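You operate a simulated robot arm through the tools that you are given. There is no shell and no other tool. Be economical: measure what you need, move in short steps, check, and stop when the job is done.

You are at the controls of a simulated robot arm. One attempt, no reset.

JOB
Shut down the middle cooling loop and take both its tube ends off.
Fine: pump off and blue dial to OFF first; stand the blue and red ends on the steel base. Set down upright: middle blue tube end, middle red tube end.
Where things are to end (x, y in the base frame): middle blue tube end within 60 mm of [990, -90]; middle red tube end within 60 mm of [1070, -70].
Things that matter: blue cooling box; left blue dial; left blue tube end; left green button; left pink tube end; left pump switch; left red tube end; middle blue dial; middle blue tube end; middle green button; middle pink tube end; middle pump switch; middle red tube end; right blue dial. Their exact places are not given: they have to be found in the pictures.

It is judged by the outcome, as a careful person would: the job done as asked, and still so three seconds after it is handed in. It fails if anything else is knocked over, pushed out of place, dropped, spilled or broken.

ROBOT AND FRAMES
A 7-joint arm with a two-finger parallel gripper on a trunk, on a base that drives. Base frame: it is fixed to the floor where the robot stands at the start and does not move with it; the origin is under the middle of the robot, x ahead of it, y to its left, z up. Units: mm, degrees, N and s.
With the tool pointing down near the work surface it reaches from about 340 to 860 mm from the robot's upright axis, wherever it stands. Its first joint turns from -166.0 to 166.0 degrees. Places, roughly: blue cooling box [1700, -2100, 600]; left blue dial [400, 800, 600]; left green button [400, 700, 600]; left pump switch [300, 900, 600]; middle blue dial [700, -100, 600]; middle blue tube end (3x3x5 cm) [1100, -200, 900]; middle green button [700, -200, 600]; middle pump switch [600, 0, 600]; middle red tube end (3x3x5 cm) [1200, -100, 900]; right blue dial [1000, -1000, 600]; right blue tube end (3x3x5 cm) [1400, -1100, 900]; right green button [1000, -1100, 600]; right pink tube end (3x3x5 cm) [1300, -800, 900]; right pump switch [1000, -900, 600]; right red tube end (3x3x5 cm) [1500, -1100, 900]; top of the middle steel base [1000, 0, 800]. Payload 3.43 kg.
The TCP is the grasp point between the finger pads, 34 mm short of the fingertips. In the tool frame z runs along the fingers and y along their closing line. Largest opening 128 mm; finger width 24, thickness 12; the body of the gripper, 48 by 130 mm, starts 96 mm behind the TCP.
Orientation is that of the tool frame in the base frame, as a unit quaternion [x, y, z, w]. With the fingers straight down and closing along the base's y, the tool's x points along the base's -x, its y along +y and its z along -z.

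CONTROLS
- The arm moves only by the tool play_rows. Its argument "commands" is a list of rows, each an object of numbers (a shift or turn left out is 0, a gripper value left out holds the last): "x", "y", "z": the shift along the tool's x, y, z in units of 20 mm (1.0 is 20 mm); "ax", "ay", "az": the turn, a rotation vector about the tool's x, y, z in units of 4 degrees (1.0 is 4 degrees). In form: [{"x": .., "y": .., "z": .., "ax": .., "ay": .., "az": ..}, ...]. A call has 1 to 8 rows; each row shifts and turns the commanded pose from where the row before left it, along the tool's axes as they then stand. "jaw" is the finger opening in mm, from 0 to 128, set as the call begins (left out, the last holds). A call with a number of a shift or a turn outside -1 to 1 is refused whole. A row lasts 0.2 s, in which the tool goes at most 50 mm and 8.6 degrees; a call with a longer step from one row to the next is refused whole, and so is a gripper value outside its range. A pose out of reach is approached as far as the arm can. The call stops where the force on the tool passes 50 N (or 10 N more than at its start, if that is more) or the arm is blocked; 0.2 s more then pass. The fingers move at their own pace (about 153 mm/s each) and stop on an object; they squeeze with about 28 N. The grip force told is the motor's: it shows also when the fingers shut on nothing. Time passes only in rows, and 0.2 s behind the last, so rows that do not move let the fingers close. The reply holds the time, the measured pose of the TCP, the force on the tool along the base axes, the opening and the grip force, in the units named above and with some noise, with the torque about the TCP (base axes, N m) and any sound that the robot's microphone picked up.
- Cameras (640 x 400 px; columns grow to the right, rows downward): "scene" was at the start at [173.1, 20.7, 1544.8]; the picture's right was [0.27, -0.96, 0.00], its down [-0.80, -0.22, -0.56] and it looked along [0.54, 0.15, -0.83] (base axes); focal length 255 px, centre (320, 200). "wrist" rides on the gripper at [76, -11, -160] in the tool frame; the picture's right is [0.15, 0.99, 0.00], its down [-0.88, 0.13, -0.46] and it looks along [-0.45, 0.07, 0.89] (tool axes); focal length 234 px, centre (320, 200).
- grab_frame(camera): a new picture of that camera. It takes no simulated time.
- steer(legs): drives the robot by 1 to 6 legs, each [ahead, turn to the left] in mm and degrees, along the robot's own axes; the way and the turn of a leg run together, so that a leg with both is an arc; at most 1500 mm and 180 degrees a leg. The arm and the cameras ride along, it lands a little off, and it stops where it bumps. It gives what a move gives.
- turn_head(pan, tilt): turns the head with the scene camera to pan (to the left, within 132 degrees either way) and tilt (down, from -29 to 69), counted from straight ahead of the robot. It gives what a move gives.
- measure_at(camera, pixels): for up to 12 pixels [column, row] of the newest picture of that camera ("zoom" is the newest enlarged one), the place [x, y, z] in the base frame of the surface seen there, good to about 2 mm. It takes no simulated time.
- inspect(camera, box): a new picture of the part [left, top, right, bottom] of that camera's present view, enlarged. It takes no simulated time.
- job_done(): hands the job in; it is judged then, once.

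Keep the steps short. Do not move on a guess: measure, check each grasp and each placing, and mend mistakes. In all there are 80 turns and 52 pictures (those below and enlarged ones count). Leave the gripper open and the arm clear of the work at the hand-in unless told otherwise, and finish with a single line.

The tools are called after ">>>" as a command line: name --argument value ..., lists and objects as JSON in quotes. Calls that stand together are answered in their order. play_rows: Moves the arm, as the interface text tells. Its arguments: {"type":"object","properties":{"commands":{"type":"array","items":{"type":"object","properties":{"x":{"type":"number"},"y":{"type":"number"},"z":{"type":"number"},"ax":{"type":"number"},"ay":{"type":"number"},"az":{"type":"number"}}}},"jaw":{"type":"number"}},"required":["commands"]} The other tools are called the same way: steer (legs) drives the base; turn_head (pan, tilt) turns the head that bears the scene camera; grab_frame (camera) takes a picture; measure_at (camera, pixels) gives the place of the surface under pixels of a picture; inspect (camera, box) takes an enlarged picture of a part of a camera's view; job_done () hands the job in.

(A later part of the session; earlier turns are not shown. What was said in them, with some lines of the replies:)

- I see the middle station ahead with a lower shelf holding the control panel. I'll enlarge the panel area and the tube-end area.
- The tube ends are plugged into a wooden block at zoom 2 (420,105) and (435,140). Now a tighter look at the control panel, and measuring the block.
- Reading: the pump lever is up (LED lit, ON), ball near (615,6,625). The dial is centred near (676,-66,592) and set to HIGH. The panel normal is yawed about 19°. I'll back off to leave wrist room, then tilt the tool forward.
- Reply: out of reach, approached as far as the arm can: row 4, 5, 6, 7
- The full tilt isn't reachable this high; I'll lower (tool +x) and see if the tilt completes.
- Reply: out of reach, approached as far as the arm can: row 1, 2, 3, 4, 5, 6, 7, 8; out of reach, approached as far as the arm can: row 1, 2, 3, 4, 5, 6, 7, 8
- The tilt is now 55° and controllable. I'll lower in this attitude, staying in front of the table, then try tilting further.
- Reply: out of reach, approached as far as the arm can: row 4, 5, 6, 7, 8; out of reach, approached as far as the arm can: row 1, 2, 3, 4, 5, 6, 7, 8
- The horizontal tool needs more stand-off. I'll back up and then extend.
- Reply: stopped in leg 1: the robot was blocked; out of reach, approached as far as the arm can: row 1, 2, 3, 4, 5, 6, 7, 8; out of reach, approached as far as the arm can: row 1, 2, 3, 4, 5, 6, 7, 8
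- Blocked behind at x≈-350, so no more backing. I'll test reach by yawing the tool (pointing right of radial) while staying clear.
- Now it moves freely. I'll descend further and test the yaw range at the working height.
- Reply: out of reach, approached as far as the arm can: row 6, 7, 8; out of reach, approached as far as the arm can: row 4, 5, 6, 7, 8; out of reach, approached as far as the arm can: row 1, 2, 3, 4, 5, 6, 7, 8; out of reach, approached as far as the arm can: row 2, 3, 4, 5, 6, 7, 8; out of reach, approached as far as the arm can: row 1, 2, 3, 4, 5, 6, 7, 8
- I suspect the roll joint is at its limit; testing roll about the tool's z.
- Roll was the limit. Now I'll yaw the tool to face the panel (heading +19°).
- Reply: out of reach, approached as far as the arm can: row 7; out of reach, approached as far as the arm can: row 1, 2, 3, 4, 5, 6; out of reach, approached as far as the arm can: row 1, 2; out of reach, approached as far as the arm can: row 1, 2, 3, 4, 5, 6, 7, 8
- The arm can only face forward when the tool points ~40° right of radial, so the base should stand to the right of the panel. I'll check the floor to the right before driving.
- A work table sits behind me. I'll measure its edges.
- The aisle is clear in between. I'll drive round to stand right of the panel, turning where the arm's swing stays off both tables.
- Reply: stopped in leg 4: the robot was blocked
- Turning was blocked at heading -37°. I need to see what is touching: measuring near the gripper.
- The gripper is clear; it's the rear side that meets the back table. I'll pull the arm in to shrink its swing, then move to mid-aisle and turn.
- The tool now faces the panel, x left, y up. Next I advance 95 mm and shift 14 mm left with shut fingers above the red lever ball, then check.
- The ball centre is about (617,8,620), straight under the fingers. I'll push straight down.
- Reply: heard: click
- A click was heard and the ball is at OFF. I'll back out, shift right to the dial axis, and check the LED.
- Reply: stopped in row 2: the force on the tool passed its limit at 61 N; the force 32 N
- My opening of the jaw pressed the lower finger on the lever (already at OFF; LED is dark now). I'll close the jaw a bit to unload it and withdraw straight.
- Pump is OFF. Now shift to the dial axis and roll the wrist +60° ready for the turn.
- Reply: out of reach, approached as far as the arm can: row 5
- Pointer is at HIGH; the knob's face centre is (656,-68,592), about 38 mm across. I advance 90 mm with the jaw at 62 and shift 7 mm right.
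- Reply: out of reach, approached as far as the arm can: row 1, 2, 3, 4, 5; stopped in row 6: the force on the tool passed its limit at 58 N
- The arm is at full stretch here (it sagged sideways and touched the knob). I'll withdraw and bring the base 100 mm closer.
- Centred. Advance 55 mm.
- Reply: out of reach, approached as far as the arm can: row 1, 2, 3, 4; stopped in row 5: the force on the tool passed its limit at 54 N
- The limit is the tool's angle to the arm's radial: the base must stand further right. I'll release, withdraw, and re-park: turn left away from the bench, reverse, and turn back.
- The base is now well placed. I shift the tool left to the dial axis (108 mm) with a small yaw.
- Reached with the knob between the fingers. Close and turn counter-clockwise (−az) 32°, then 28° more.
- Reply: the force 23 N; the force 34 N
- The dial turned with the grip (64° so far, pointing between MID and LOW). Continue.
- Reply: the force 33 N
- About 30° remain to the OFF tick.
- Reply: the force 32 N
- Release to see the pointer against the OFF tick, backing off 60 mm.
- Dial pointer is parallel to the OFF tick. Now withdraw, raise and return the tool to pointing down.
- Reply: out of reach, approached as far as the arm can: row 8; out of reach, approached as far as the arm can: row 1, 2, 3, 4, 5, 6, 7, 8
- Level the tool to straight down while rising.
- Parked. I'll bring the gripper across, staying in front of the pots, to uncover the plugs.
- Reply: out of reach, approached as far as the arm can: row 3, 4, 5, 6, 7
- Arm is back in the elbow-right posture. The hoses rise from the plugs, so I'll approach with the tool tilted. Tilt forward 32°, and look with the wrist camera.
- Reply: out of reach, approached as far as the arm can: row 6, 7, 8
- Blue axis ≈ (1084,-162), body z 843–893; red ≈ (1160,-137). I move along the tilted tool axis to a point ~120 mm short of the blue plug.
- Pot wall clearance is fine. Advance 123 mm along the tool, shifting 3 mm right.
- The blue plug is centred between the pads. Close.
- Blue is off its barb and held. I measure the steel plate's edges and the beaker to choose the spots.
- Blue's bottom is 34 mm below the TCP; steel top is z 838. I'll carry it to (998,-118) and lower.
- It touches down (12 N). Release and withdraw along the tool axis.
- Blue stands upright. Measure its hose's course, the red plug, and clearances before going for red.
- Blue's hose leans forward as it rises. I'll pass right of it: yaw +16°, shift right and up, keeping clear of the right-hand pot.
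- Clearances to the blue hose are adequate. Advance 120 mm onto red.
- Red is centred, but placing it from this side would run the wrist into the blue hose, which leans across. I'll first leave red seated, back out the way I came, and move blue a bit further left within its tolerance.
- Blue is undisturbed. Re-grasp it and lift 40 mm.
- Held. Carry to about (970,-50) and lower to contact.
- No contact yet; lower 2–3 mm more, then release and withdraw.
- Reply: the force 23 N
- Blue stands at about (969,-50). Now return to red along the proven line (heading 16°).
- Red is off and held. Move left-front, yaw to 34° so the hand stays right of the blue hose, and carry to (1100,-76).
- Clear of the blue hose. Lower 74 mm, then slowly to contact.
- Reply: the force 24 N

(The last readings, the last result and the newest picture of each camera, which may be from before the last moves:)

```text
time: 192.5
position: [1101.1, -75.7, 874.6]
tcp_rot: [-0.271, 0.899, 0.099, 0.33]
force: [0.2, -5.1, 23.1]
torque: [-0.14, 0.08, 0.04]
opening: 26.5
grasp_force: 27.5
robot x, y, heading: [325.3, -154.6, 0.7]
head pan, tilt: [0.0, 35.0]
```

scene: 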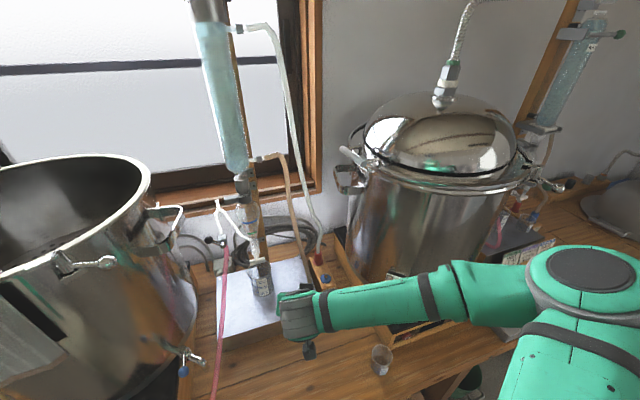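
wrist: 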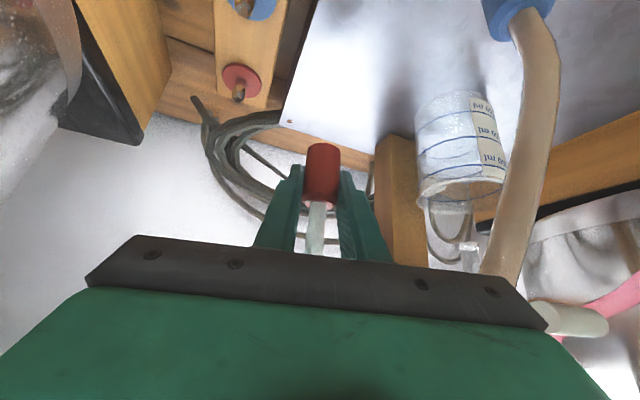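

Touching down (23 N). Release and withdraw.

>>> play_rows --commands '[{}, {}, {"z": -0.5}, {"z": -0.9}, {"z": -0.95}, {"z": -0.95}, {"z": -0.95}, {"z": -0.95}]' --jaw 56

>>> play_rows --commands '[{"z": -0.95}, {"z": -0.95}, {"z": -0.95}, {"z": -0.95}, {"z": -0.95}, {"z": -0.95}]'

>>> grab_frame --camera "wrist"

```text
time: 194.3
position: [1044.1, -112.9, 951.2]
tcp_rot: [-0.272, 0.899, 0.1, 0.329]
force: [0.2, -0.1, 0.3]
torque: [0.02, 0.0, -0.01]
opening: 55.8
grasp_force: 0.0
robot x, y, heading: [322.5, -154.7, 0.9]
head pan, tilt: [0.0, 35.0]
```

```text
time: 195.7
position: [983.9, -154.4, 1040.7]
tcp_rot: [-0.272, 0.899, 0.099, 0.328]
force: [-0.1, 0.7, -0.8]
torque: [0.0, 0.01, 0.01]
opening: 56.3
grasp_force: 0.1
robot x, y, heading: [322.7, -153.5, 0.5]
head pan, tilt: [0.0, 35.0]
```

```text
2 pictures are left
```

wrist: 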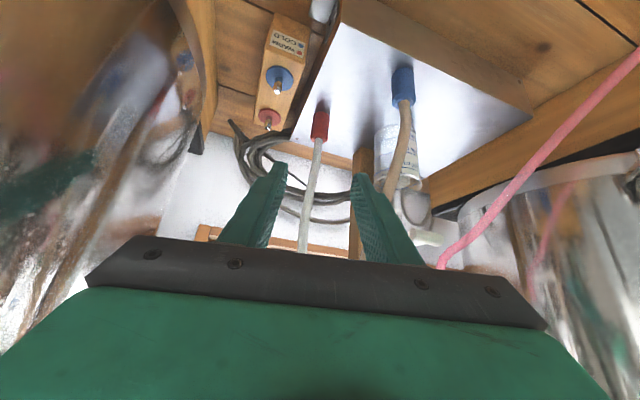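

Both stand upright. Measure their positions and back the arm further off.

>>> measure_at --camera "wrist" --pixels '[[320, 125], [319, 112], [403, 85], [404, 72], [321, 137]]'

>>> play_rows --commands '[{"z": -0.9, "y": -0.3}, {"z": -0.9, "y": -0.3}, {"z": -0.9, "y": -0.3}, {"z": -0.9, "y": -0.3}, {"z": -0.5}]'

>>> grab_frame --camera "scene"

```text
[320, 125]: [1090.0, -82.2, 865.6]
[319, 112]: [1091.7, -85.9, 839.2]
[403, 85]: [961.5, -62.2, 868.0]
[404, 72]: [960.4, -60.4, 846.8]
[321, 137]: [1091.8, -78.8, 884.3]
```

```text
time: 196.9
position: [953.6, -203.7, 1101.1]
tcp_rot: [-0.273, 0.899, 0.1, 0.328]
force: [-0.9, -0.5, -0.7]
torque: [-0.04, 0.01, -0.02]
opening: 56.1
grasp_force: 0.1
robot x, y, heading: [321.2, -154.0, 0.6]
head pan, tilt: [0.0, 35.0]
```

```text
1 pictures are left
```

scene: 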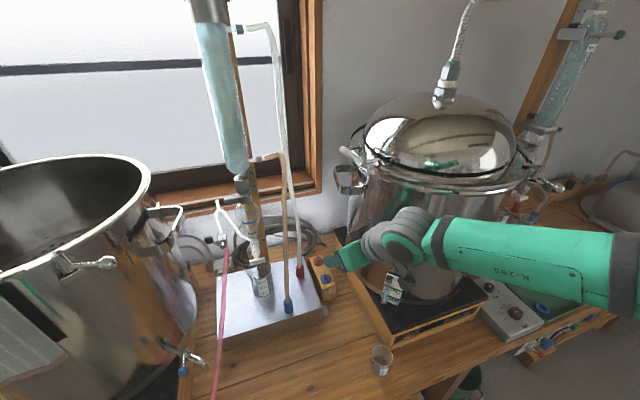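

Blue (about 45 mm from its target) and red (about 32 mm) stand upright on the steel base. The lever and dial are OFF, nothing else has moved, and the arm is clear, so I'm handing in.

>>> job_done

```text
The job is handed in.
```

The middle pump and blue dial are off, and the middle blue and red tube ends stand upright on the steel base at about (970, -50) and (1101, -76), with the gripper open and the arm clear.
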